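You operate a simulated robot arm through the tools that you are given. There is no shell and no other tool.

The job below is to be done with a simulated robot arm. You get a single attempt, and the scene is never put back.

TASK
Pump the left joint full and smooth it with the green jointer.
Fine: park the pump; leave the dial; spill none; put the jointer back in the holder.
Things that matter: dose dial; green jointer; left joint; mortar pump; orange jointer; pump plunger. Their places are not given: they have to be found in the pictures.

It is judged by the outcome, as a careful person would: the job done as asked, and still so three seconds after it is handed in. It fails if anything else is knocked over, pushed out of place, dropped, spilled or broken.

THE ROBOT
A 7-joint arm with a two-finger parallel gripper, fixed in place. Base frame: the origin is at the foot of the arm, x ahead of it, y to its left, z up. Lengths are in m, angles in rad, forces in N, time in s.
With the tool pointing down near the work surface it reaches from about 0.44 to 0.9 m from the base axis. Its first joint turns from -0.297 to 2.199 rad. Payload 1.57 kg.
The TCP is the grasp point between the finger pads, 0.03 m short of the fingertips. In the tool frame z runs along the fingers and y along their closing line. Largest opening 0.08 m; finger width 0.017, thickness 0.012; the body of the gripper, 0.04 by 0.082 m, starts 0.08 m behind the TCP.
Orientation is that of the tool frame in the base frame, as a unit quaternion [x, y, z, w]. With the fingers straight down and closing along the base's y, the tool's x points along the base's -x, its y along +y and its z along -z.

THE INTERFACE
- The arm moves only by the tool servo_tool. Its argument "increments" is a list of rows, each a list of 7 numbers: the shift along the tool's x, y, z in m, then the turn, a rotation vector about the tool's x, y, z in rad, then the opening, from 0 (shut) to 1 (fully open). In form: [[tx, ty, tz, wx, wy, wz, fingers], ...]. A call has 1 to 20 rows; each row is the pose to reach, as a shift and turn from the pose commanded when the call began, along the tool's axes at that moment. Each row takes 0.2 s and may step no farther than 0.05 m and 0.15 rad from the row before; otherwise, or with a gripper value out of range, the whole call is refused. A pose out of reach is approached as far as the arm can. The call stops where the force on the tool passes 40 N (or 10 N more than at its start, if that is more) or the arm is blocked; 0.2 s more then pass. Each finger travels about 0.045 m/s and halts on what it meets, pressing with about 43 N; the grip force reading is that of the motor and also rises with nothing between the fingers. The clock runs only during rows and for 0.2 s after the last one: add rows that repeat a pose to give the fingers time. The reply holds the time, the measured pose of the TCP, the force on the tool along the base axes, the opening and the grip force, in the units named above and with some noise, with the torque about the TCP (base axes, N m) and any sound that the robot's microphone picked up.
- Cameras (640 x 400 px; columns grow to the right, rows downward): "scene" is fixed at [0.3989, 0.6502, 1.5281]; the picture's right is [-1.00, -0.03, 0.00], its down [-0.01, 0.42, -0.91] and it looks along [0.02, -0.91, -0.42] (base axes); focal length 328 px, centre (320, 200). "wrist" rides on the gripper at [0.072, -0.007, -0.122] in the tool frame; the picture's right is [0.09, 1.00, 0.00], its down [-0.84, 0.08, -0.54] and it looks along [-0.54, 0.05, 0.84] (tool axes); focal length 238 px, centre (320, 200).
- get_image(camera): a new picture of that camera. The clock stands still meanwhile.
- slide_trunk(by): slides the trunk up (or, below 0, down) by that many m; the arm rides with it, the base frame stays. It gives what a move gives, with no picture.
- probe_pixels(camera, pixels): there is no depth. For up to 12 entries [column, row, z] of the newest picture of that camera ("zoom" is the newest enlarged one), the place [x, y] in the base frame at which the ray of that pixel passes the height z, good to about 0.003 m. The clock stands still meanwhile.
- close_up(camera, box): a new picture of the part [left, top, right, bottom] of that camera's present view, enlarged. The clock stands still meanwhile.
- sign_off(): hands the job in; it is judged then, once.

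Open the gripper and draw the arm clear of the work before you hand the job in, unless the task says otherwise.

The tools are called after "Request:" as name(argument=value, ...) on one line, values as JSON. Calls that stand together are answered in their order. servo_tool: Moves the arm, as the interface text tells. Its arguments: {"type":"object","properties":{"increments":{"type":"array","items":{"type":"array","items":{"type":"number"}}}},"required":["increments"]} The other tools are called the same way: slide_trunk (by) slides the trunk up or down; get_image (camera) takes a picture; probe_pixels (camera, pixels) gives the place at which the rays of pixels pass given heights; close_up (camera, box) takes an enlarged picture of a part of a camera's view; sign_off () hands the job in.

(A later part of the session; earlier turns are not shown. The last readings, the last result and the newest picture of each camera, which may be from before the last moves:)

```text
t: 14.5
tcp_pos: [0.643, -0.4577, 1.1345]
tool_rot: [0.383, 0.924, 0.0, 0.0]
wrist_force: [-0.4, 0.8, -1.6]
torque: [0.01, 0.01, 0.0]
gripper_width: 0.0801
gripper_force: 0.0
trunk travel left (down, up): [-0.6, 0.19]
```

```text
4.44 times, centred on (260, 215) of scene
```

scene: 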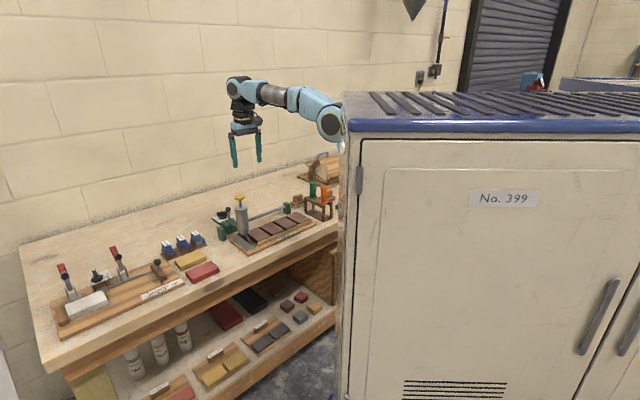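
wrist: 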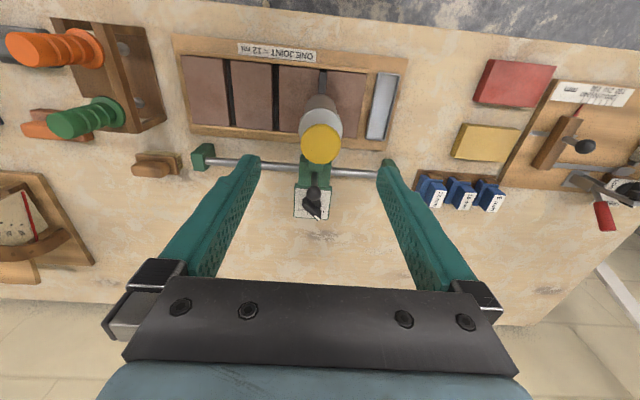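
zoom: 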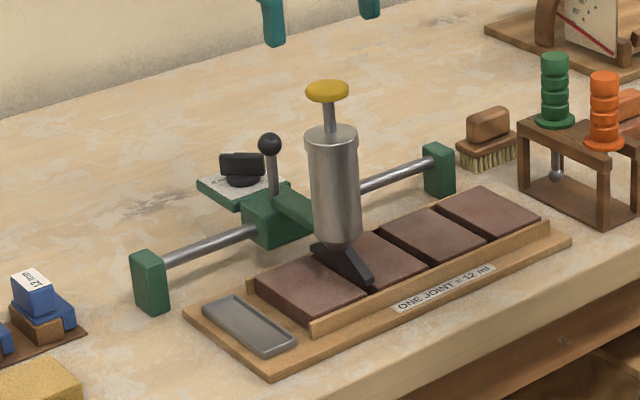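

The plunger disc is centred at (321,143), right under the tool axis. I close the fingers and bring the tips down to about 1 cm above the plunger.

Request:
servo_tool(increments=[[0, 0, 0.01, 0, 0, 0, 0], [0, 0, 0.02, 0, 0, 0, 0], [0, 0, 0.03, 0, 0, 0, 0], [0, 0, 0.04, 0, 0, 0, 0], [0, 0, 0.044, 0, 0, 0, 0], [0, 0, 0.044, 0, 0, 0, 0]])

Request:
get_image(camera="wrist")

Request:
close_up(camera="scene", box=[215, 170, 305, 260])

```text
t: 15.9
tcp_pos: [0.6446, -0.4573, 1.0899]
tool_rot: [0.383, 0.924, 0.001, -0.001]
wrist_force: [0.3, -0.1, 0.0]
torque: [-0.05, -0.04, 0.02]
gripper_width: 0.0001
gripper_force: 20.9
trunk travel left (down, up): [-0.6, 0.19]
```

```text
taken
```

wrist: 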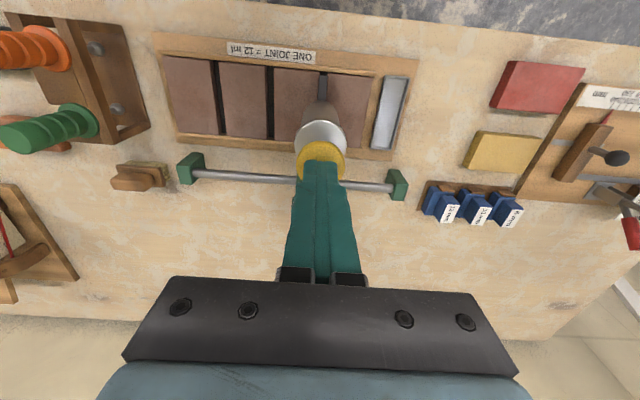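

```text
4.44 times, centred on (260, 215) of scene
```

zoom: 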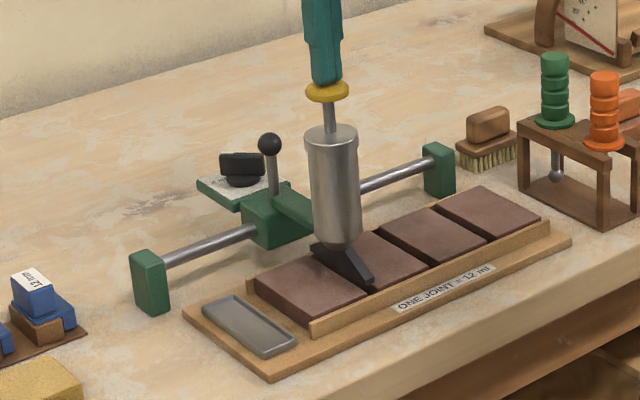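

Fingertips are about 1 cm above the plunger. First stroke: I press straight down slowly, up to 4.5 cm, letting the force limit stop it at the bottom.

Request:
servo_tool(increments=[[0, 0, 0.005, 0, 0, 0, 0], [0, 0, 0.01, 0, 0, 0, 0], [0, 0, 0.014, 0, 0, 0, 0], [0, 0, 0.018, 0, 0, 0, 0], [0, 0, 0.022, 0, 0, 0, 0]])

```text
t: 17.1
tcp_pos: [0.6446, -0.4578, 1.0773]
tool_rot: [0.382, 0.924, -0.002, 0.008]
wrist_force: [-6.0, 4.4, 22.6]
torque: [0.15, 0.15, 0.0]
gripper_width: 0.0
gripper_force: 21.6
trunk travel left (down, up): [-0.6, 0.19]
stopped in row 5: the force on the tool passed its limit at 44 N (the readings are from after the stop); the commanded pose is now the measured one
```

The press stopped at 44 N with the TCP at z 1.077. I look at whether the plunger moved.

Request:
close_up(camera="scene", box=[225, 170, 295, 240])

Request:
close_up(camera="wrist", box=[260, 80, 380, 200])

```text
5.71 times, centred on (260, 205) of scene
```

zoom: 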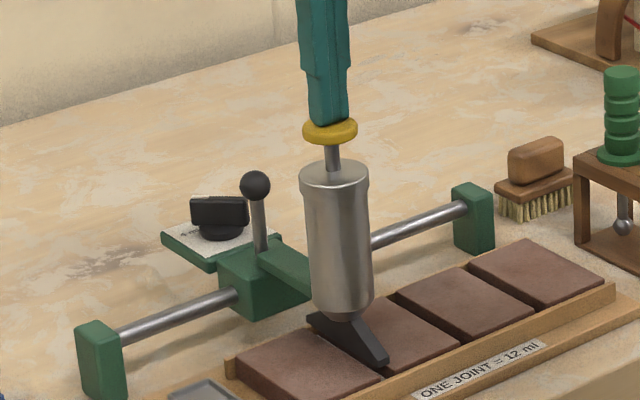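

```text
3.33 times, centred on (320, 140) of wrist
```

zoom: 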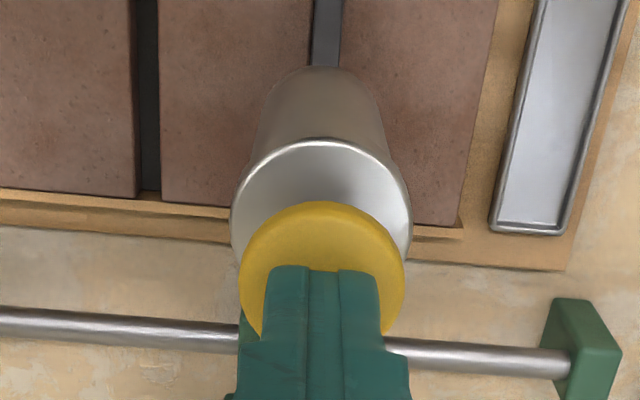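

The plunger has gone down partway (rod visibly shorter) and needs a slower push. I continue pressing slowly from here without releasing.

Request:
servo_tool(increments=[[0, 0, 0.001, 0, 0, 0, 0], [0, 0, 0.002, 0, 0, 0, 0], [0, 0, 0.003, 0, 0, 0, 0], [0, 0, 0.004, 0, 0, 0, 0], [0, 0, 0.005, 0, 0, 0, 0], [0, 0, 0.006, 0, 0, 0, 0], [0, 0, 0.007, 0, 0, 0, 0], [0, 0, 0.008, 0, 0, 0, 0]])

```text
t: 17.7
tcp_pos: [0.646, -0.4579, 1.0786]
tool_rot: [0.384, 0.923, -0.001, 0.011]
wrist_force: [-4.7, 3.7, 24.5]
torque: [0.13, 0.14, 0.03]
gripper_width: 0.0
gripper_force: 21.3
trunk travel left (down, up): [-0.6, 0.19]
stopped in row 3: the force on the tool passed its limit at 41 N (the readings are from after the stop); the commanded pose is now the measured one
```

The TCP no longer descends (1.0786 vs 1.0773) while force climbs at about 7 N/mm, which suggests the plunger is at its stop after ~10 mm. I hold a steady ~35 N for a moment to confirm it is bottomed.

Request:
servo_tool(increments=[[0, 0, 0.0008, 0, 0, 0, 0], [0, 0, 0.0014, 0, 0, 0, 0], [0, 0, 0.0014, 0, 0, 0, 0], [0, 0, 0.0014, 0, 0, 0, 0]])

Request:
close_up(camera="scene", box=[245, 175, 280, 210])

```text
t: 18.6
tcp_pos: [0.6466, -0.4578, 1.0776]
tool_rot: [0.382, 0.924, -0.002, 0.013]
wrist_force: [-3.9, 2.8, 21.4]
torque: [0.11, 0.15, 0.0]
gripper_width: 0.0
gripper_force: 21.9
trunk travel left (down, up): [-0.6, 0.19]
stopped in row 4: the force on the tool passed its limit at 40 N (the readings are from after the stop); the commanded pose is now the measured one
```

```text
11.43 times, centred on (262, 192) of scene
```

zoom: 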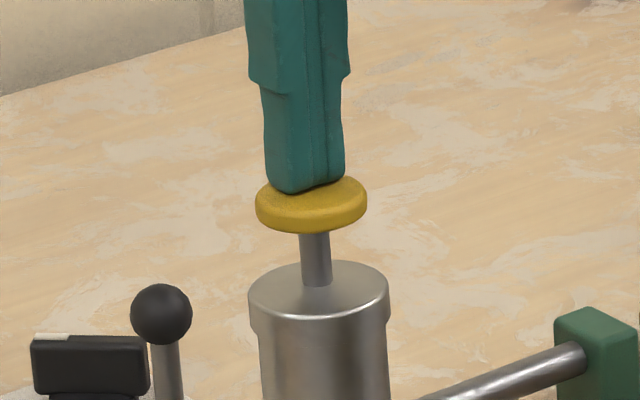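

The plunger is firmly at its stop after about 9 mm (a 4 ml stroke of a ~27 mm rod). I lift to let it return and undo the small tilt (wy +0.025), then look at the joint.

Request:
servo_tool(increments=[[0, 0, -0.005, 0.003, 0.013, 0, 0], [0, 0, -0.012, 0.006, 0.025, 0, 0], [0, 0, -0.02, 0.006, 0.025, 0, 0], [0, 0, -0.02, 0.006, 0.025, 0, 0]])

Request:
close_up(camera="scene", box=[235, 175, 300, 250])

Request:
close_up(camera="wrist", box=[240, 40, 400, 200])

```text
t: 19.6
tcp_pos: [0.6458, -0.4578, 1.096]
tool_rot: [0.383, 0.924, 0.0, -0.003]
wrist_force: [-0.6, 0.3, -0.3]
torque: [-0.01, -0.01, -0.02]
gripper_width: 0.0
gripper_force: 21.5
trunk travel left (down, up): [-0.6, 0.19]
```

```text
5.33 times, centred on (268, 212) of scene
```

zoom: 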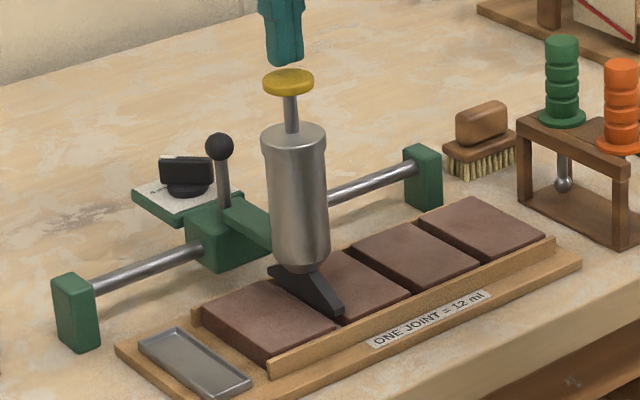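

```text
2.50 times, centred on (320, 120) of wrist
```

zoom: 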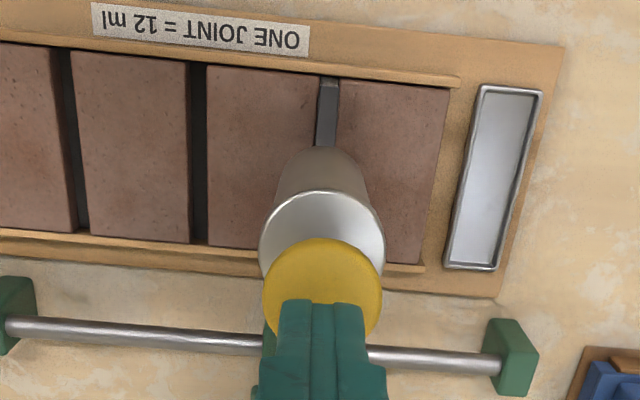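

The plunger sprang back to its full height. I check the gap ahead of the nozzle tip at wrist (323,105) for mortar.

Request:
close_up(camera="wrist", box=[295, 85, 355, 125])

Request:
close_up(camera="scene", box=[255, 220, 290, 245])

```text
10.00 times, centred on (325, 105) of wrist
```

zoom: 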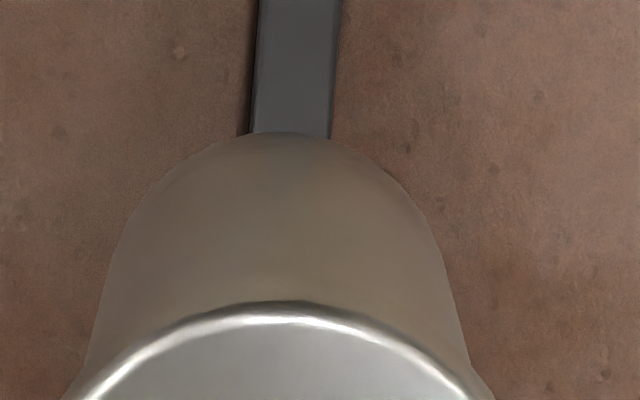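

```text
16.00 times, centred on (272, 232) of scene
```

zoom: 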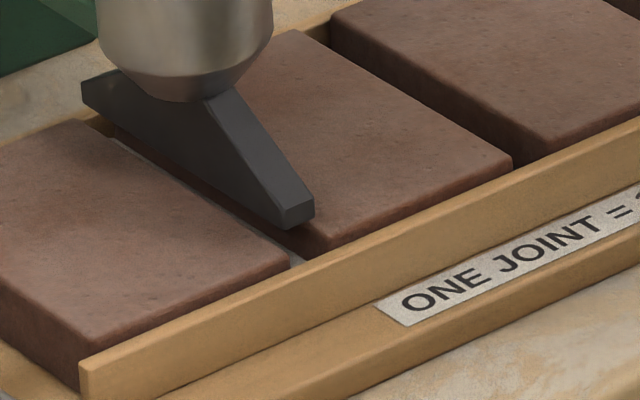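

A grey band of mortar now shows in the left joint (scene zoom (300,260)). I look at the front end of the gap from the wrist too before the second stroke.

Request:
close_up(camera="wrist", box=[295, 55, 355, 95])

```text
10.00 times, centred on (325, 75) of wrist
```

zoom: 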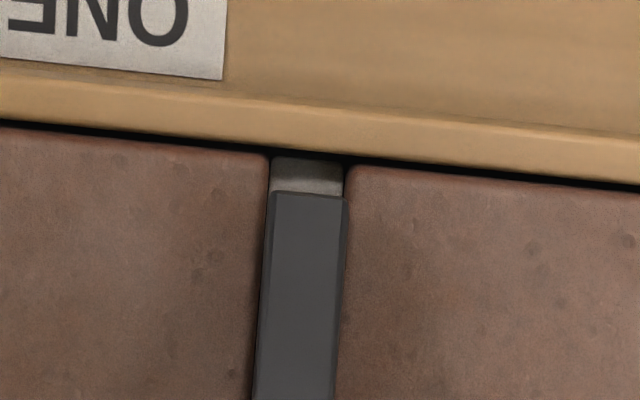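

Mortar lies partway up the gap, so the first 4 ml went in. Second stroke: press to about z 1.0735 slowly, holding at the bottom.

Request:
servo_tool(increments=[[0, 0, 0.006, 0, 0, 0, 0], [0, 0, 0.01, 0, 0, 0, 0], [0, 0, 0.013, 0, 0, 0, 0], [0, 0, 0.016, 0, 0, 0, 0], [0, 0, 0.019, 0, 0, 0, 0], [0, 0, 0.021, 0, 0, 0, 0], [0, 0, 0.0225, 0, 0, 0, 0], [0, 0, 0.0225, 0, 0, 0, 0]])

Request:
close_up(camera="scene", box=[245, 175, 280, 210])

```text
t: 21.6
tcp_pos: [0.6473, -0.4581, 1.0782]
tool_rot: [0.382, 0.924, -0.001, 0.003]
wrist_force: [-2.4, 1.9, 18.8]
torque: [0.12, 0.18, 0.03]
gripper_width: 0.0
gripper_force: 21.3
trunk travel left (down, up): [-0.6, 0.19]
stopped in row 8: the force on the tool passed its limit at 41 N (the readings are from after the stop); the commanded pose is now the measured one
```

```text
11.43 times, centred on (262, 192) of scene
```

zoom: 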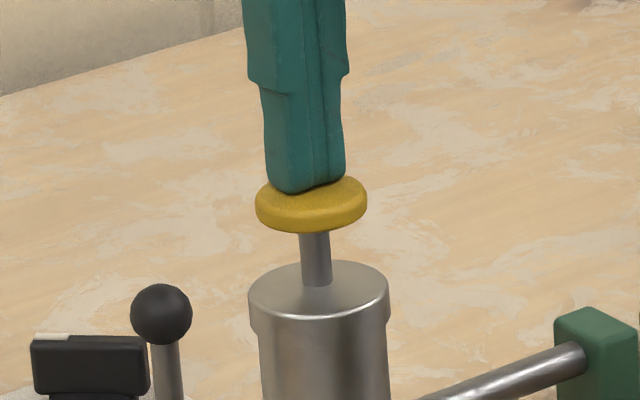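

The plunger reached the same bottom position as in the first stroke. I lift to let it return and check the fill level.

Request:
servo_tool(increments=[[0, 0, -0.005, 0, 0.004, 0, 0], [0.0005, 0, -0.012, 0, 0.008, 0, 0], [0.001, 0, -0.019, 0, 0.008, 0, 0], [0.001, 0, -0.019, 0, 0.008, 0, 0]])

Request:
close_up(camera="wrist", box=[295, 55, 355, 95])

Request:
close_up(camera="scene", box=[235, 175, 300, 250])

```text
t: 22.6
tcp_pos: [0.6456, -0.4575, 1.0934]
tool_rot: [0.382, 0.924, 0.001, -0.004]
wrist_force: [-0.1, -0.1, -0.5]
torque: [0.0, -0.02, -0.01]
gripper_width: 0.0001
gripper_force: 21.2
trunk travel left (down, up): [-0.6, 0.19]
```

```text
10.00 times, centred on (325, 75) of wrist
```

zoom: 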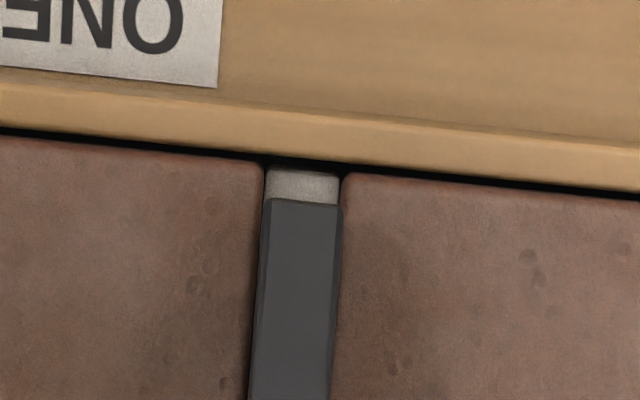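

```text
5.33 times, centred on (268, 212) of scene
```

zoom: 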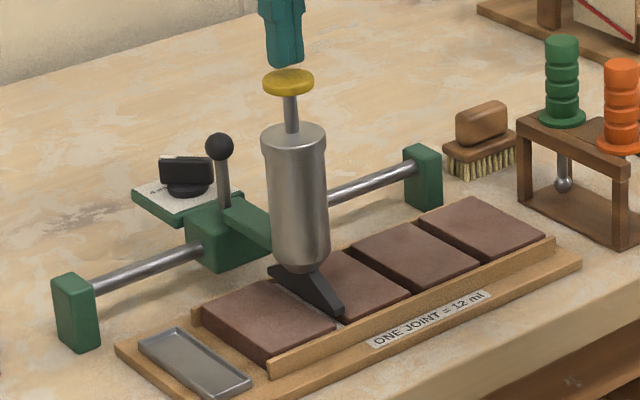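

The mortar is visibly higher and the plunger is back up. Third stroke the same way (bottom at z≈1.078).

Request:
servo_tool(increments=[[0, 0, 0.004, 0, 0, 0, 0], [0, 0, 0.008, 0, 0, 0, 0], [0, 0, 0.011, 0, 0, 0, 0], [0, 0, 0.014, 0, 0, 0, 0], [0, 0, 0.017, 0, 0, 0, 0], [0, 0, 0.019, 0, 0, 0, 0], [0, 0, 0.0205, 0, 0, 0, 0], [0, 0, 0.0205, 0, 0, 0, 0]])

Request:
close_up(camera="scene", box=[245, 175, 280, 210])

```text
t: 24.4
tcp_pos: [0.6473, -0.4579, 1.076]
tool_rot: [0.383, 0.924, 0.0, 0.001]
wrist_force: [1.1, -0.7, 37.0]
torque: [0.02, -0.03, 0.04]
gripper_width: 0.0
gripper_force: 21.7
trunk travel left (down, up): [-0.6, 0.19]
```

```text
11.43 times, centred on (262, 192) of scene
```

zoom: 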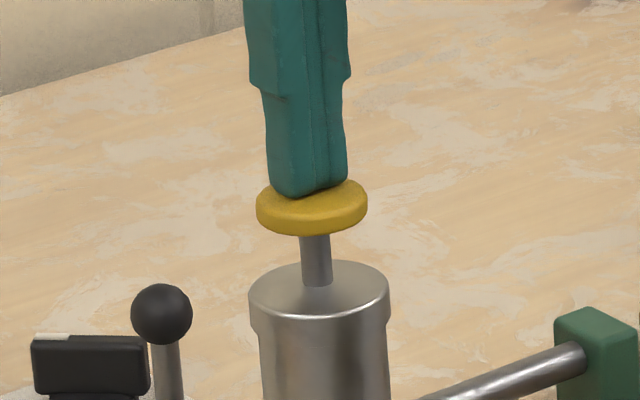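

Bottomed again at 37 N. I lift well clear of the plunger to let it return and inspect the fill.

Request:
servo_tool(increments=[[0, 0, -0.006, 0, 0, 0, 0], [0, 0, -0.014, 0, 0, 0, 0], [0, 0, -0.024, 0, 0, 0, 0], [0, 0, -0.024, 0, 0, 0, 0]])

Request:
close_up(camera="wrist", box=[295, 55, 355, 95])

Request:
close_up(camera="scene", box=[255, 220, 290, 245])

Request:
close_up(camera="scene", box=[235, 175, 300, 250])

```text
t: 25.4
tcp_pos: [0.6465, -0.4572, 1.0976]
tool_rot: [0.383, 0.924, 0.001, -0.004]
wrist_force: [0.3, 0.2, -0.4]
torque: [0.02, -0.01, 0.01]
gripper_width: 0.0
gripper_force: 21.2
trunk travel left (down, up): [-0.6, 0.19]
```

```text
10.00 times, centred on (325, 75) of wrist
```

zoom: 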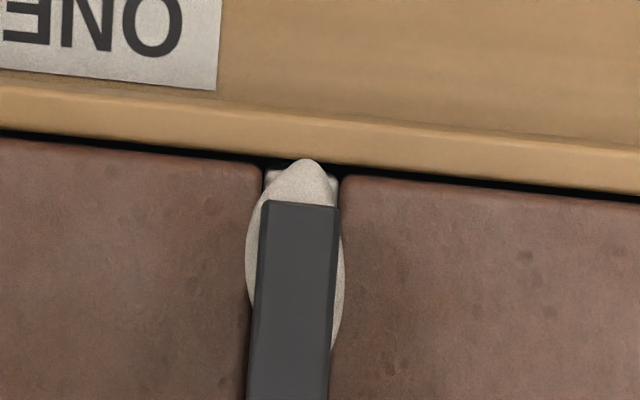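

```text
16.00 times, centred on (272, 232) of scene
```

zoom: 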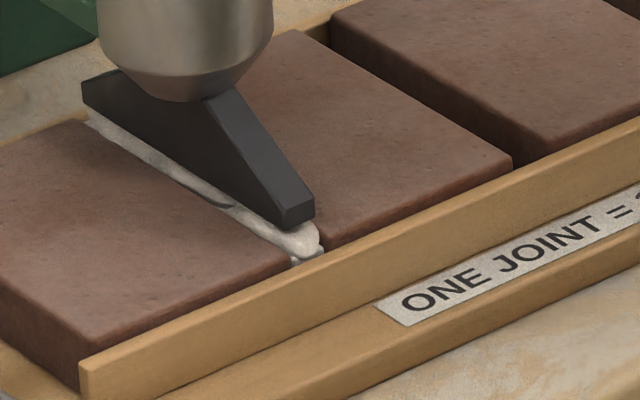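

```text
5.33 times, centred on (268, 212) of scene
```

zoom: 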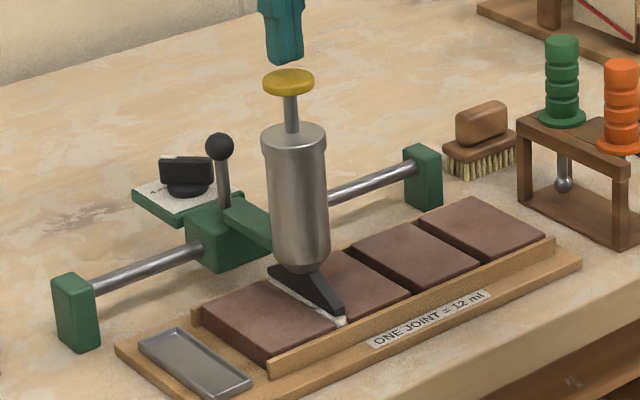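

The joint is full with a raised bead. Now to park the pump: I raise to z≈1.135 and open the fingers.

Request:
servo_tool(increments=[[0, 0, -0.02, 0, -0.007, 0, 0], [0, 0, -0.038, 0, -0.007, 0, 0.3], [0, 0, -0.038, 0, -0.007, 0, 0.7], [0, 0, -0.038, 0, -0.007, 0, 1], [0, 0, -0.038, 0, -0.007, 0, 1], [0, 0, -0.038, 0, -0.007, 0, 1]])

Request:
get_image(camera="wrist")

```text
t: 26.8
tcp_pos: [0.6476, -0.4575, 1.1348]
tool_rot: [0.383, 0.924, 0.0, 0.0]
wrist_force: [0.0, -0.1, 0.2]
torque: [-0.03, -0.01, 0.01]
gripper_width: 0.0799
gripper_force: 0.1
trunk travel left (down, up): [-0.6, 0.19]
```

```text
taken
```

wrist: 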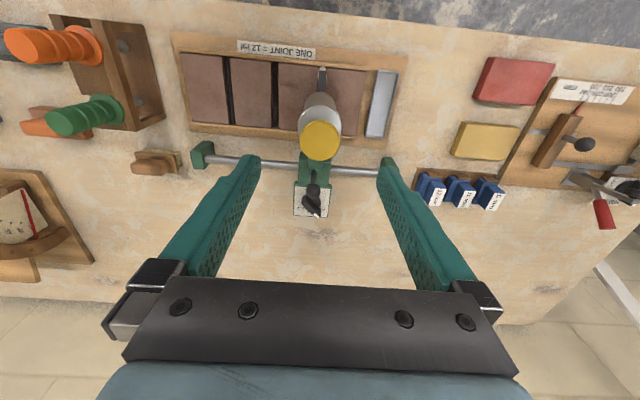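

The plunger is at (320,139); I shift 2 mm back toward the robot and descend around the cylinder to z≈0.988.

Request:
servo_tool(increments=[[0.002, 0, 0.04, 0, 0, 0, 1], [0.002, 0, 0.08, 0, 0, 0, 1], [0.002, 0, 0.115, 0, 0, 0, 1], [0.002, 0, 0.146, 0, 0, 0, 1], [0.002, 0, 0.146, 0, 0, 0, 1]])

Request:
get_image(camera="wrist")

```text
t: 28.0
tcp_pos: [0.6459, -0.4563, 0.9899]
tool_rot: [0.383, 0.924, 0.001, 0.0]
wrist_force: [-0.4, 0.2, 0.3]
torque: [-0.01, -0.03, 0.03]
gripper_width: 0.08
gripper_force: 0.1
trunk travel left (down, up): [-0.6, 0.19]
```

```text
taken
```

wrist: 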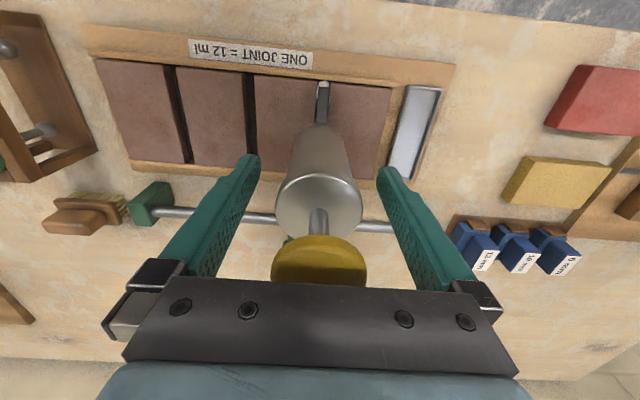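

The cylinder is centred between the fingers again. I close on it.

Request:
servo_tool(increments=[[0, 0, 0.001, 0, 0, 0, 0.8], [0, 0, 0.001, 0, 0, 0, 0.6], [0, 0, 0.001, 0, 0, 0, 0.45], [0, 0, 0.001, 0, 0, 0, 0.45], [0, 0, 0.001, 0, 0, 0, 0.45]])

```text
t: 29.2
tcp_pos: [0.6467, -0.4578, 0.9894]
tool_rot: [0.383, 0.924, -0.001, 0.0]
wrist_force: [-0.6, -0.2, -0.6]
torque: [-0.08, -0.05, 0.0]
gripper_width: 0.0454
gripper_force: 39.0
trunk travel left (down, up): [-0.6, 0.19]
```

Gripped (width 0.0454, low forces). I slide the carriage back 0.06 m toward the tray along tool +y.

Request:
servo_tool(increments=[[0, 0.008, 0, 0, 0, 0, 0.45], [0, 0.016, 0, 0, 0, 0, 0.45], [0, 0.024, 0, 0, 0, 0, 0.45], [0, 0.032, 0, 0, 0, 0, 0.45], [0, 0.04, 0, 0, 0, 0, 0.45], [0, 0.048, 0, 0, 0, 0, 0.45], [0, 0.056, 0, 0, 0, 0, 0.45], [0, 0.062, 0, 0, 0, 0, 0.45]])

Request:
get_image(camera="wrist")

```text
t: 31.0
tcp_pos: [0.69, -0.4135, 0.9885]
tool_rot: [0.383, 0.924, -0.001, 0.001]
wrist_force: [0.6, -0.5, 5.9]
torque: [0.16, 0.32, -0.02]
gripper_width: 0.0452
gripper_force: 45.0
trunk travel left (down, up): [-0.6, 0.19]
```

```text
taken
```

wrist: 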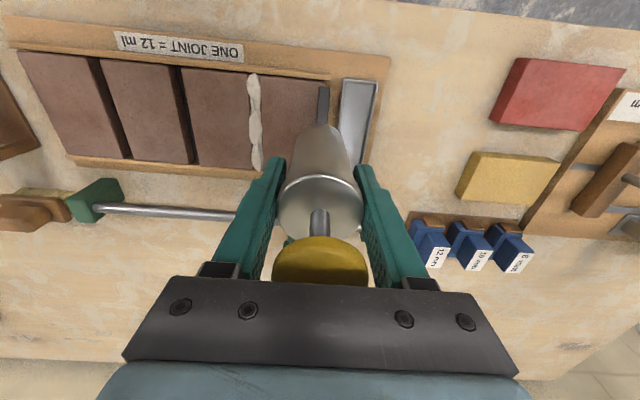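

The bead is visible in the left joint at (255,120). About 0.029 m remains to the parked spot; I slide on in smaller steps.

Request:
servo_tool(increments=[[0, 0.007, 0, 0, 0, 0, 0.45], [0, 0.014, 0, 0, 0, 0, 0.45], [0, 0.02, 0, 0, 0, 0, 0.45], [0, 0.025, 0, 0, 0, 0, 0.45], [0, 0.028, 0, 0, 0, 0, 0.45], [0, 0.0295, 0, 0, 0, 0, 0.45], [0, 0.0295, 0, 0, 0, 0, 0.45]])

Request:
get_image(camera="wrist")

Request:
close_up(camera="scene", box=[210, 190, 290, 255])

```text
t: 32.6
tcp_pos: [0.7111, -0.3919, 0.9892]
tool_rot: [0.383, 0.924, 0.0, 0.0]
wrist_force: [2.5, -1.4, 8.2]
torque: [-0.16, -0.33, -0.12]
gripper_width: 0.0457
gripper_force: 45.0
trunk travel left (down, up): [-0.6, 0.19]
```

```text
taken
```

wrist: 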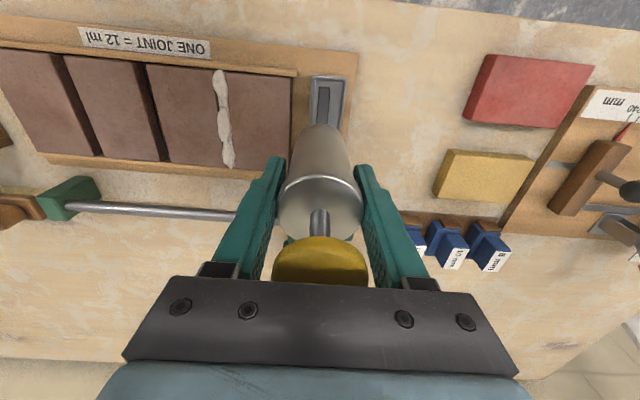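

```text
6.15 times, centred on (250, 222) of scene
```

zoom: 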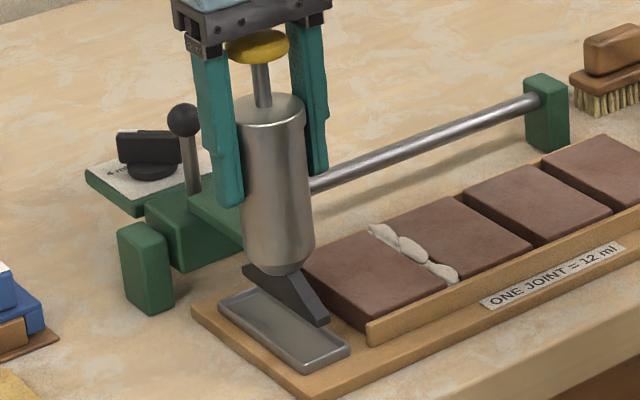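

The carriage is back exactly where it began (ball at zoom (184,120), nozzle over the tray). I open the fingers and rise clear.

Request:
servo_tool(increments=[[0, 0, 0, 0, 0, 0, 0.7], [0, 0, 0, 0, 0, 0, 1], [0, 0, 0, 0, 0, 0, 1], [0, 0, 0, 0, 0, 0, 1], [0, 0, -0.045, 0, 0, 0, 1], [0, 0, -0.09, 0, 0, 0, 1], [0, 0, -0.135, 0, 0, 0, 1], [0, 0, -0.165, 0, 0, 0, 1]])

Request:
get_image(camera="wrist")

Request:
close_up(camera="scene", box=[210, 190, 290, 255])

```text
t: 34.4
tcp_pos: [0.712, -0.393, 1.1526]
tool_rot: [0.383, 0.924, -0.002, 0.0]
wrist_force: [0.4, -0.1, -0.6]
torque: [0.02, -0.01, 0.02]
gripper_width: 0.0801
gripper_force: 0.0
trunk travel left (down, up): [-0.6, 0.19]
```

```text
taken
```

wrist: 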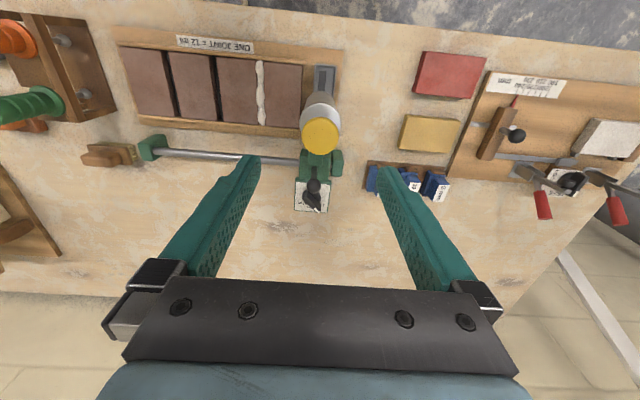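

```text
6.15 times, centred on (250, 222) of scene
```

zoom: 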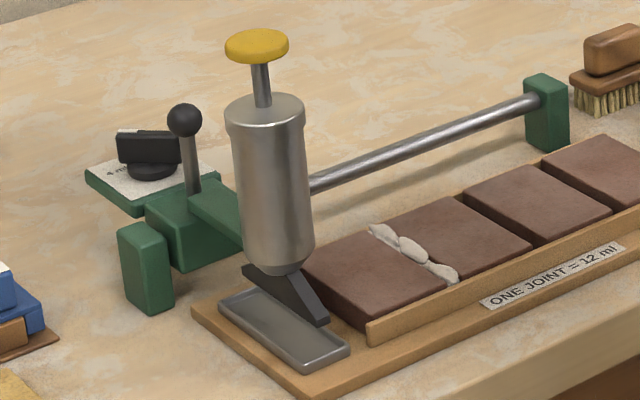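

The pump is parked as at the start, the dial untouched. Now I travel at z≈1.15 along the bench to just in front of the green jointer for a look at its holder.

Request:
servo_tool(increments=[[0, -0.045, 0, 0, 0, 0, 1], [0, -0.09, 0, 0, 0, 0, 1], [0, -0.135, 0, 0, 0, 0, 1], [0, -0.18, 0, 0, 0, 0, 1], [0, -0.225, 0, 0, 0, 0, 1], [0, -0.27, 0, 0, 0, 0, 1], [0, -0.315, 0, 0, 0, 0, 1], [0, -0.355, 0, 0, 0, 0, 1], [0, -0.355, 0, 0, 0, 0, 1]])

Request:
get_image(camera="wrist")

Request:
get_image(camera="scene")

```text
t: 36.4
tcp_pos: [0.4611, -0.643, 1.1534]
tool_rot: [0.382, 0.924, 0.0, 0.0]
wrist_force: [-0.1, -0.2, 0.4]
torque: [0.01, -0.01, 0.03]
gripper_width: 0.0798
gripper_force: 0.1
trunk travel left (down, up): [-0.6, 0.19]
```

```text
taken
```

wrist: 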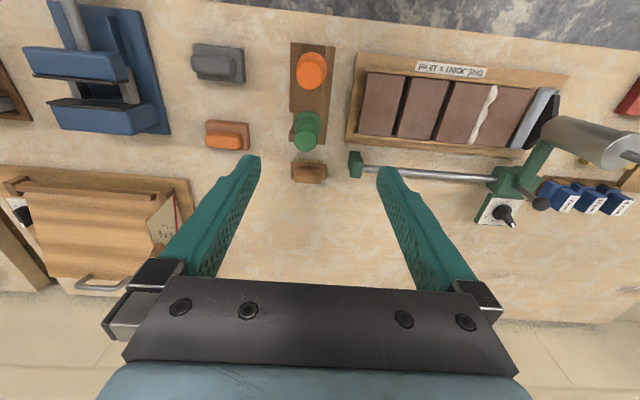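

```text
taken
```

scene: 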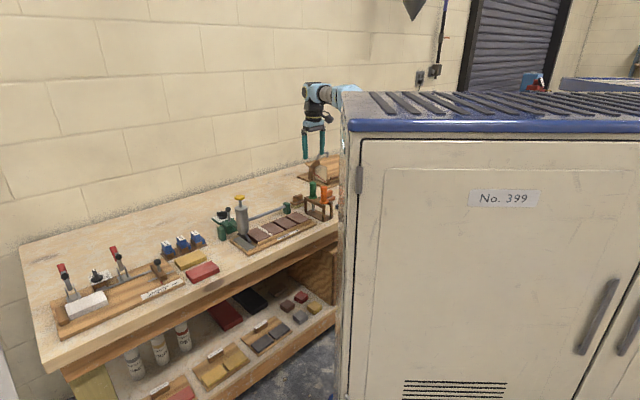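

I enlarge the holder and both jointers around wrist (310,100).

Request:
close_up(camera="wrist", box=[265, 30, 355, 190])

Request:
close_up(camera="wrist", box=[280, 95, 340, 160])

Request:
close_up(camera="scene", box=[298, 178, 343, 225])

```text
2.50 times, centred on (310, 110) of wrist
```

zoom: 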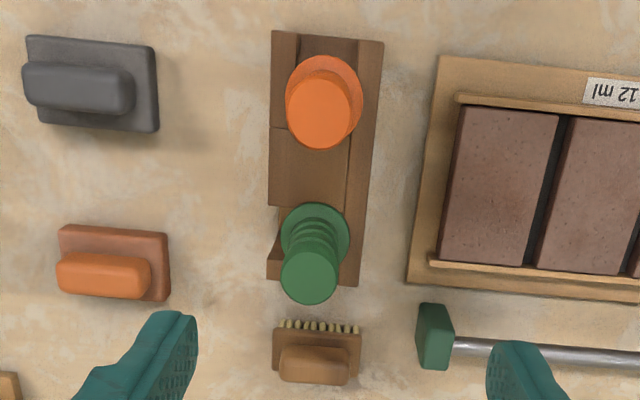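

```text
6.15 times, centred on (310, 128) of wrist
```

zoom: 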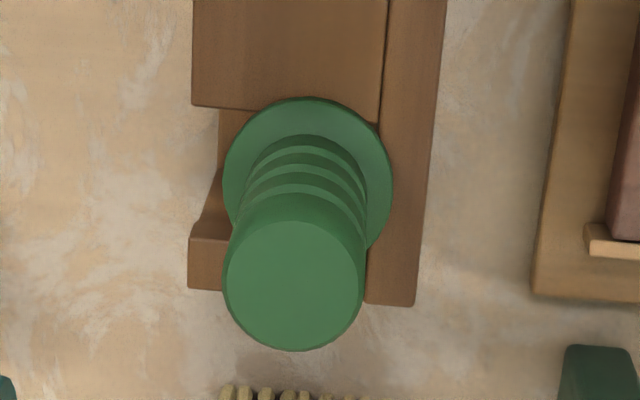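

```text
8.51 times, centred on (320, 202) of scene
```

zoom: 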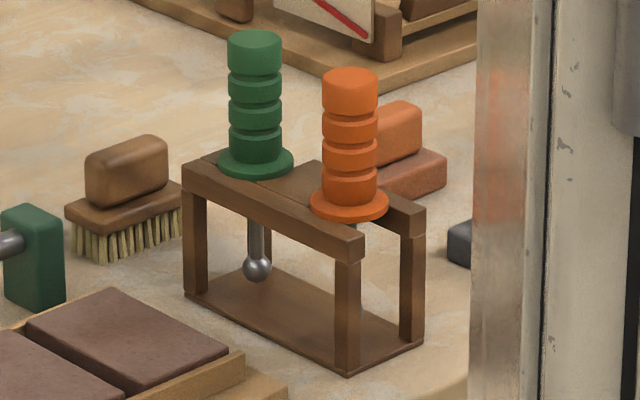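

The holder has a rail on its +u side and pieces before and behind the green jointer, so it can be lifted straight up. I triangulate its handle top and flange again from this nearer view.

Request:
probe_pixels(camera="wrist", pixels=[[305.6, 141.8, 0.98], [305.6, 141.8, 0.99], [305.6, 141.8, 1.0], [305.6, 141.8, 1.01], [308.05, 125.2, 0.93], [308.05, 125.2, 0.94], [308.05, 125.2, 0.95]])

Request:
probe_pixels(camera="scene", pixels=[[312.25, 183.4, 0.98], [312.25, 183.4, 0.99], [312.25, 183.4, 1.0], [312.25, 183.4, 1.01], [312.5, 197.3, 0.93], [312.5, 197.3, 0.94], [312.5, 197.3, 0.95], [312.6, 210, 0.87], [312.6, 210, 0.88]])

```text
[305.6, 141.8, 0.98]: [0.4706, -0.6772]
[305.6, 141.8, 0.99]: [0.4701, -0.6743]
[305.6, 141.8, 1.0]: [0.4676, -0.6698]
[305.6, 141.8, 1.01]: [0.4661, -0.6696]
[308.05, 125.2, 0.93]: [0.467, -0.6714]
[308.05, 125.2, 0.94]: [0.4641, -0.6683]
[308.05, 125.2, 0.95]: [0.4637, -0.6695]
```

```text
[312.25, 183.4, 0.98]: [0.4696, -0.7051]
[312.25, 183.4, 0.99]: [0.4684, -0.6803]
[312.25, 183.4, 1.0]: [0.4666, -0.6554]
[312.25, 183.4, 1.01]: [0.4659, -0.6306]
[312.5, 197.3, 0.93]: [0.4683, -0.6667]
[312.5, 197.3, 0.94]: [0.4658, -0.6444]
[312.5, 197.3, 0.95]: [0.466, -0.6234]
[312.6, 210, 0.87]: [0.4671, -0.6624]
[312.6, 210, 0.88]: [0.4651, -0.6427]
```

Green jointer axis at about (0.4675,-0.6705), handle z 0.93–0.994. I shift over it (tool -x 0.024, -y 0.015) and lower to z≈1.08, then verify the alignment.

Request:
servo_tool(increments=[[-0.012, -0.0075, 0, 0, 0, 0, 1], [-0.024, -0.015, 0, 0, 0, 0, 1], [-0.024, -0.015, 0.035, 0, 0, 0, 1], [-0.024, -0.015, 0.07, 0, 0, 0, 1], [-0.024, -0.015, 0.07, 0, 0, 0, 1]])

Request:
get_image(camera="wrist")

Request:
close_up(camera="scene", box=[290, 150, 345, 225])

```text
t: 37.6
tcp_pos: [0.4654, -0.6712, 1.0837]
tool_rot: [0.383, 0.924, 0.0, 0.0]
wrist_force: [0.1, 0.7, 0.4]
torque: [0.03, -0.04, 0.02]
gripper_width: 0.0799
gripper_force: 0.0
trunk travel left (down, up): [-0.6, 0.19]
```

```text
taken
```

wrist: 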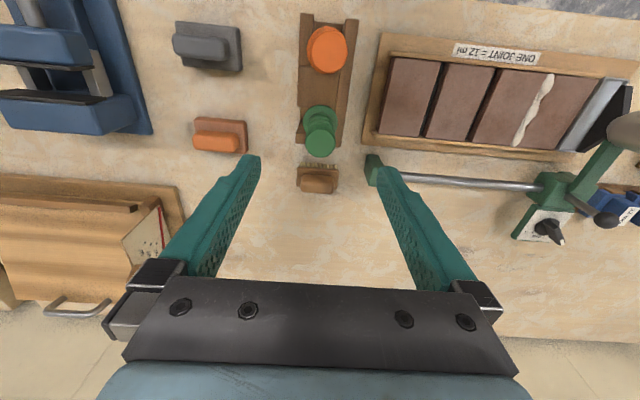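

```text
5.33 times, centred on (318, 188) of scene
```

zoom: 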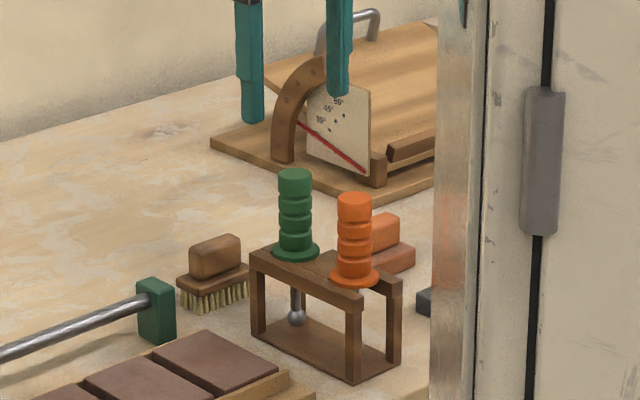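

The green handle top is at (320,142), right on the tool axis. I descend to TCP z≈0.971 (fingertips just above the flange).

Request:
servo_tool(increments=[[0, 0, 0.04, 0, 0, 0, 1], [0, 0, 0.075, 0, 0, 0, 1], [0, 0, 0.1, 0, 0, 0, 1], [0, 0, 0.112, 0, 0, 0, 1], [0, 0, 0.112, 0, 0, 0, 1]])

Request:
get_image(camera="wrist")

Request:
close_up(camera="scene", box=[290, 160, 345, 225])

```text
t: 38.8
tcp_pos: [0.4651, -0.6711, 0.9714]
tool_rot: [0.383, 0.924, 0.001, -0.001]
wrist_force: [-0.7, -0.8, 0.4]
torque: [-0.01, 0.0, -0.01]
gripper_width: 0.08
gripper_force: 0.1
trunk travel left (down, up): [-0.6, 0.19]
```

```text
taken
```

wrist: 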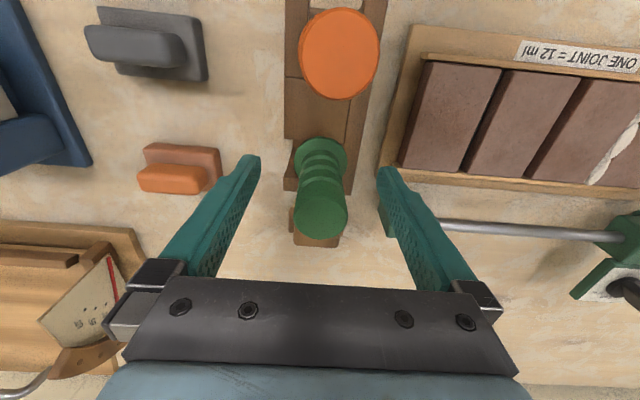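

```text
6.15 times, centred on (318, 192) of scene
```

zoom: 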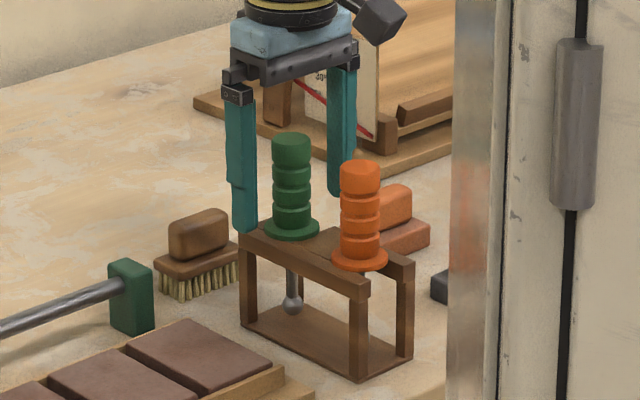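

The fingers straddle the green handle with no contact. I close on it.

Request:
servo_tool(increments=[[0, 0, 0, 0, 0, 0, 0.75], [0, 0, 0, 0, 0, 0, 0.5], [0, 0, 0, 0, 0, 0, 0.3], [0, 0, 0, 0, 0, 0, 0.15], [0, 0, 0, 0, 0, 0, 0.1], [0, 0, 0, 0, 0, 0, 0.1]])

Request:
close_up(camera="scene", box=[290, 160, 345, 225])

Request:
get_image(camera="wrist")

```text
t: 40.2
tcp_pos: [0.4665, -0.6709, 0.9723]
tool_rot: [0.383, 0.924, 0.0, 0.0]
wrist_force: [-0.5, 0.2, 0.5]
torque: [0.04, -0.01, 0.01]
gripper_width: 0.0269
gripper_force: 37.7
trunk travel left (down, up): [-0.6, 0.19]
```

```text
6.15 times, centred on (318, 192) of scene
```

zoom: 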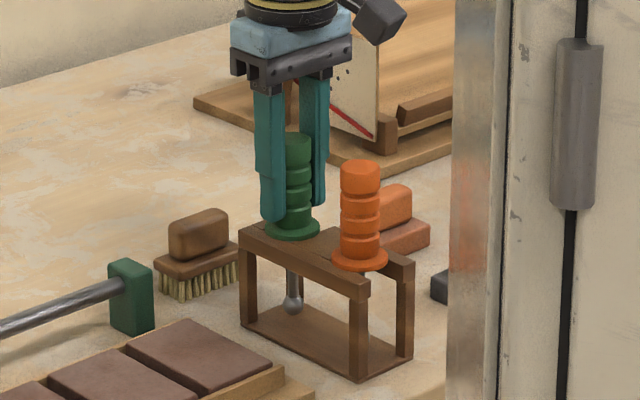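

```text
taken
```

wrist: 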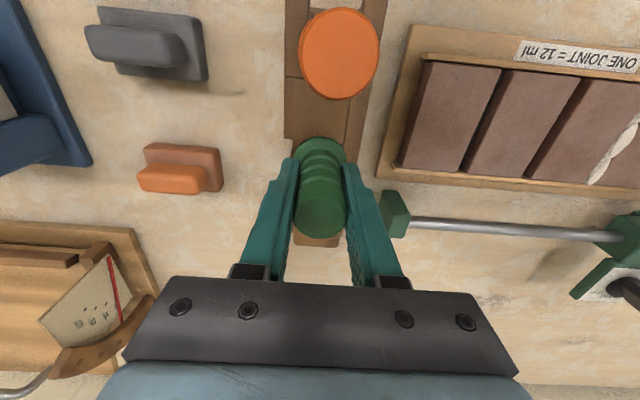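

Gripped (width 0.027). I lift straight up slowly by 0.12 m so the ball clears the holder.

Request:
servo_tool(increments=[[0, 0, -0.01, 0, 0, 0, 0.1], [0, 0, -0.025, 0, 0, 0, 0.1], [0, 0, -0.045, 0, 0, 0, 0.1], [0, 0, -0.07, 0, 0, 0, 0.1], [0, 0, -0.095, 0, 0, 0, 0.1], [0, 0, -0.12, 0, 0, 0, 0.1], [0, 0, -0.12, 0, 0, 0, 0.1]])

Request:
close_up(camera="scene", box=[285, 140, 345, 225])

Request:
get_image(camera="wrist")

```text
t: 41.8
tcp_pos: [0.4656, -0.6704, 1.0925]
tool_rot: [0.383, 0.924, 0.001, 0.0]
wrist_force: [-0.2, -1.0, 0.1]
torque: [0.01, 0.01, 0.01]
gripper_width: 0.0268
gripper_force: 37.3
trunk travel left (down, up): [-0.6, 0.19]
```

```text
4.71 times, centred on (315, 182) of scene
```

zoom: 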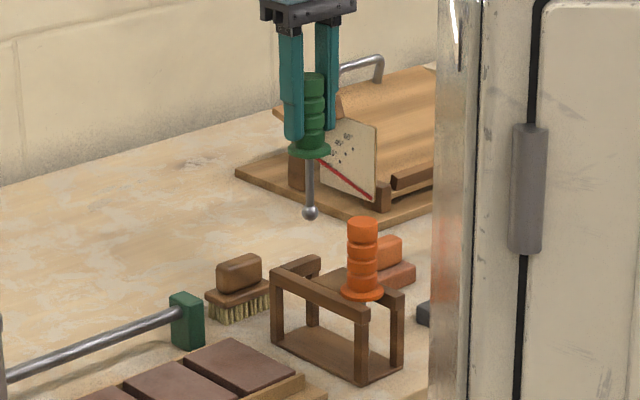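

```text
taken
```

wrist: 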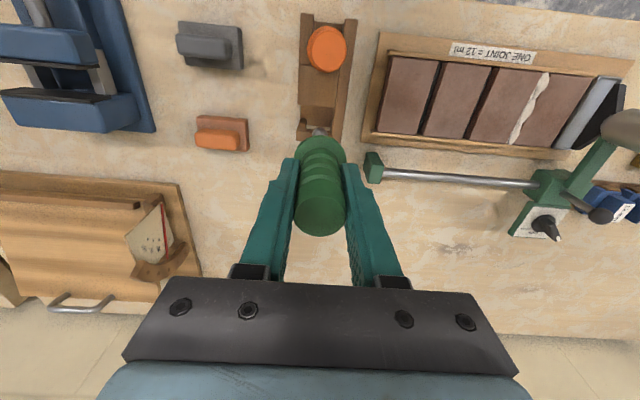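

The jointer is free of the holder. I check the ball position (scene (312.9,184.5)) relative to the TCP and look at the empty slot.

Request:
probe_pixels(camera="scene", pixels=[[312.9, 184.5, 0.97], [312.9, 184.5, 0.98], [312.9, 184.5, 0.99], [312.9, 184.5, 1.0]])

Request:
close_up(camera="wrist", box=[280, 85, 370, 145])

Request:
close_up(camera="scene", box=[300, 190, 345, 225])

```text
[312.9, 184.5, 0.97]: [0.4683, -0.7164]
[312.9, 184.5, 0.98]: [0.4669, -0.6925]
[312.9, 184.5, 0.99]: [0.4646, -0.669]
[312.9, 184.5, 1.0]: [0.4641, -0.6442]
```

```text
6.67 times, centred on (325, 115) of wrist
```

zoom: 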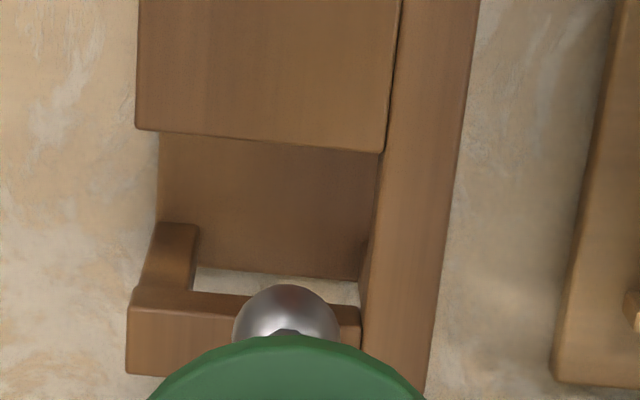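

```text
11.43 times, centred on (322, 208) of scene
```

zoom: 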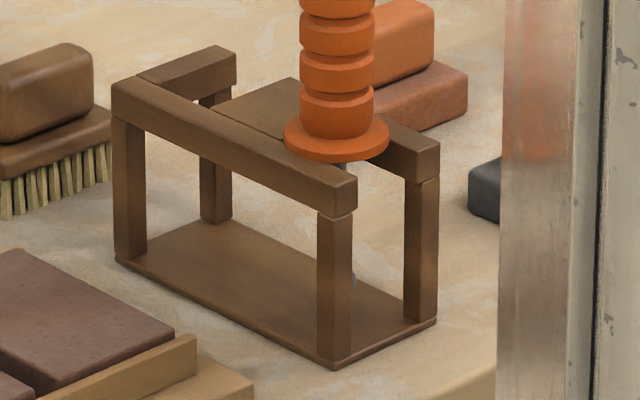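

The ball hangs about 0.105 m below the TCP. I travel along the bench at this height (ball tip z≈0.98) to above the left joint: +0.278 m along tool y.

Request:
servo_tool(increments=[[0, 0.04, 0, 0, 0, 0, 0.1], [0, 0.08, 0, 0, 0, 0, 0.1], [0, 0.12, 0, 0, 0, 0, 0.1], [0, 0.16, 0, 0, 0, 0, 0.1], [0, 0.2, 0, 0, 0, 0, 0.1], [0, 0.24, 0, 0, 0, 0, 0.1], [0, 0.278, 0, 0, 0, 0, 0.1], [0, 0.278, 0, 0, 0, 0, 0.1]])

Request:
get_image(camera="wrist")

Request:
close_up(camera="scene", box=[215, 160, 305, 260])

```text
t: 43.6
tcp_pos: [0.6623, -0.4726, 1.0919]
tool_rot: [0.383, 0.924, 0.0, 0.0]
wrist_force: [0.3, -0.4, -1.7]
torque: [-0.01, -0.01, 0.03]
gripper_width: 0.027
gripper_force: 37.3
trunk travel left (down, up): [-0.6, 0.19]
```

```text
taken
```

wrist: 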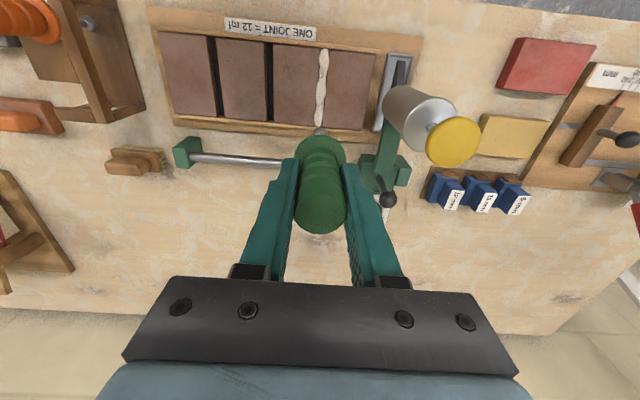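

```text
4.00 times, centred on (260, 210) of scene
```

zoom: 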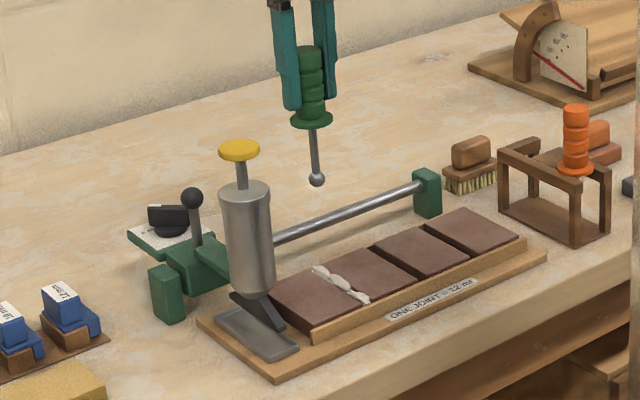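

The ball is at about (320,132) with the bead behind it at (321,90). I enlarge this region to check alignment.

Request:
close_up(camera="wrist", box=[280, 35, 370, 150])

Request:
probe_pixels(camera="wrist", pixels=[[324, 55, 0.88], [321, 90, 0.88], [318, 120, 0.88], [320, 132, 0.986]])

```text
3.48 times, centred on (325, 92) of wrist
```

zoom: 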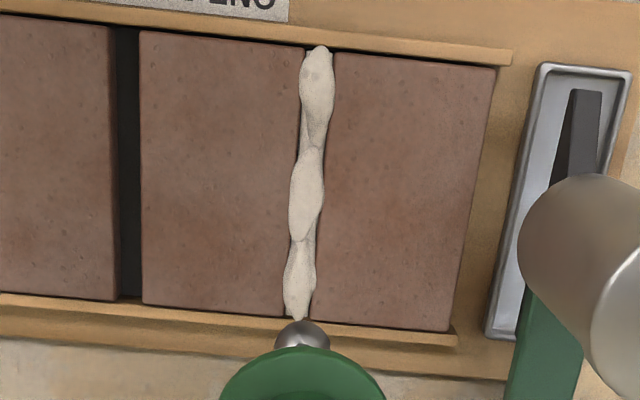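

```text
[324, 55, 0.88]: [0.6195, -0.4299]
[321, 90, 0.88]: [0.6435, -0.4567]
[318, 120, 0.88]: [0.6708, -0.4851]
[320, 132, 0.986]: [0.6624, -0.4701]
```

Joint centre is at u≈0.1325, spanning v≈0.735–0.825. I shift the ball over the far end (tool -x 0.0165, -y 0.0012) and lower to about 1.5 cm above the tiles.

Request:
servo_tool(increments=[[-0.0165, -0.0012, 0, 0, 0, 0, 0.1], [-0.0165, -0.0012, 0.04, 0, 0, 0, 0.1], [-0.0165, -0.0012, 0.07, 0, 0, 0, 0.1], [-0.0165, -0.0012, 0.083, 0, 0, 0, 0.1], [-0.0165, -0.0012, 0.083, 0, 0, 0, 0.1]])

Request:
close_up(camera="scene", box=[240, 190, 300, 250])

Request:
get_image(camera="wrist")

```text
t: 44.8
tcp_pos: [0.6723, -0.4872, 1.0092]
tool_rot: [0.382, 0.924, 0.0, 0.0]
wrist_force: [-0.1, -0.3, -0.2]
torque: [0.01, 0.0, -0.03]
gripper_width: 0.027
gripper_force: 38.0
trunk travel left (down, up): [-0.6, 0.19]
```

```text
6.67 times, centred on (270, 220) of scene
```

zoom: 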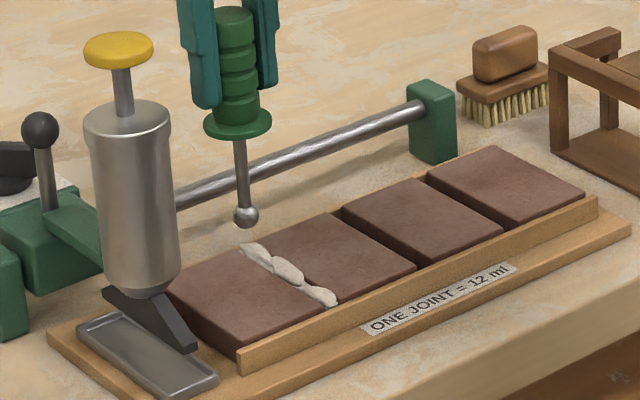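

```text
taken
```

wrist: 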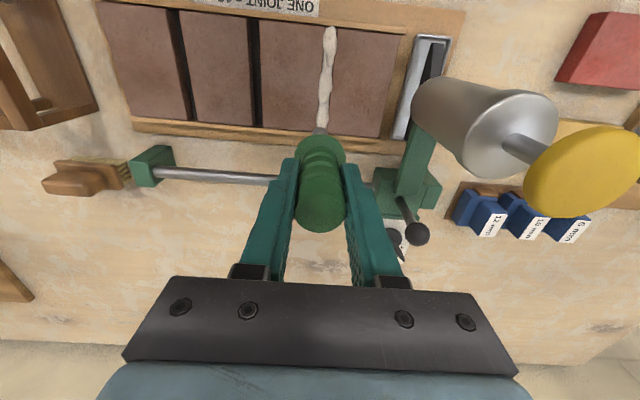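

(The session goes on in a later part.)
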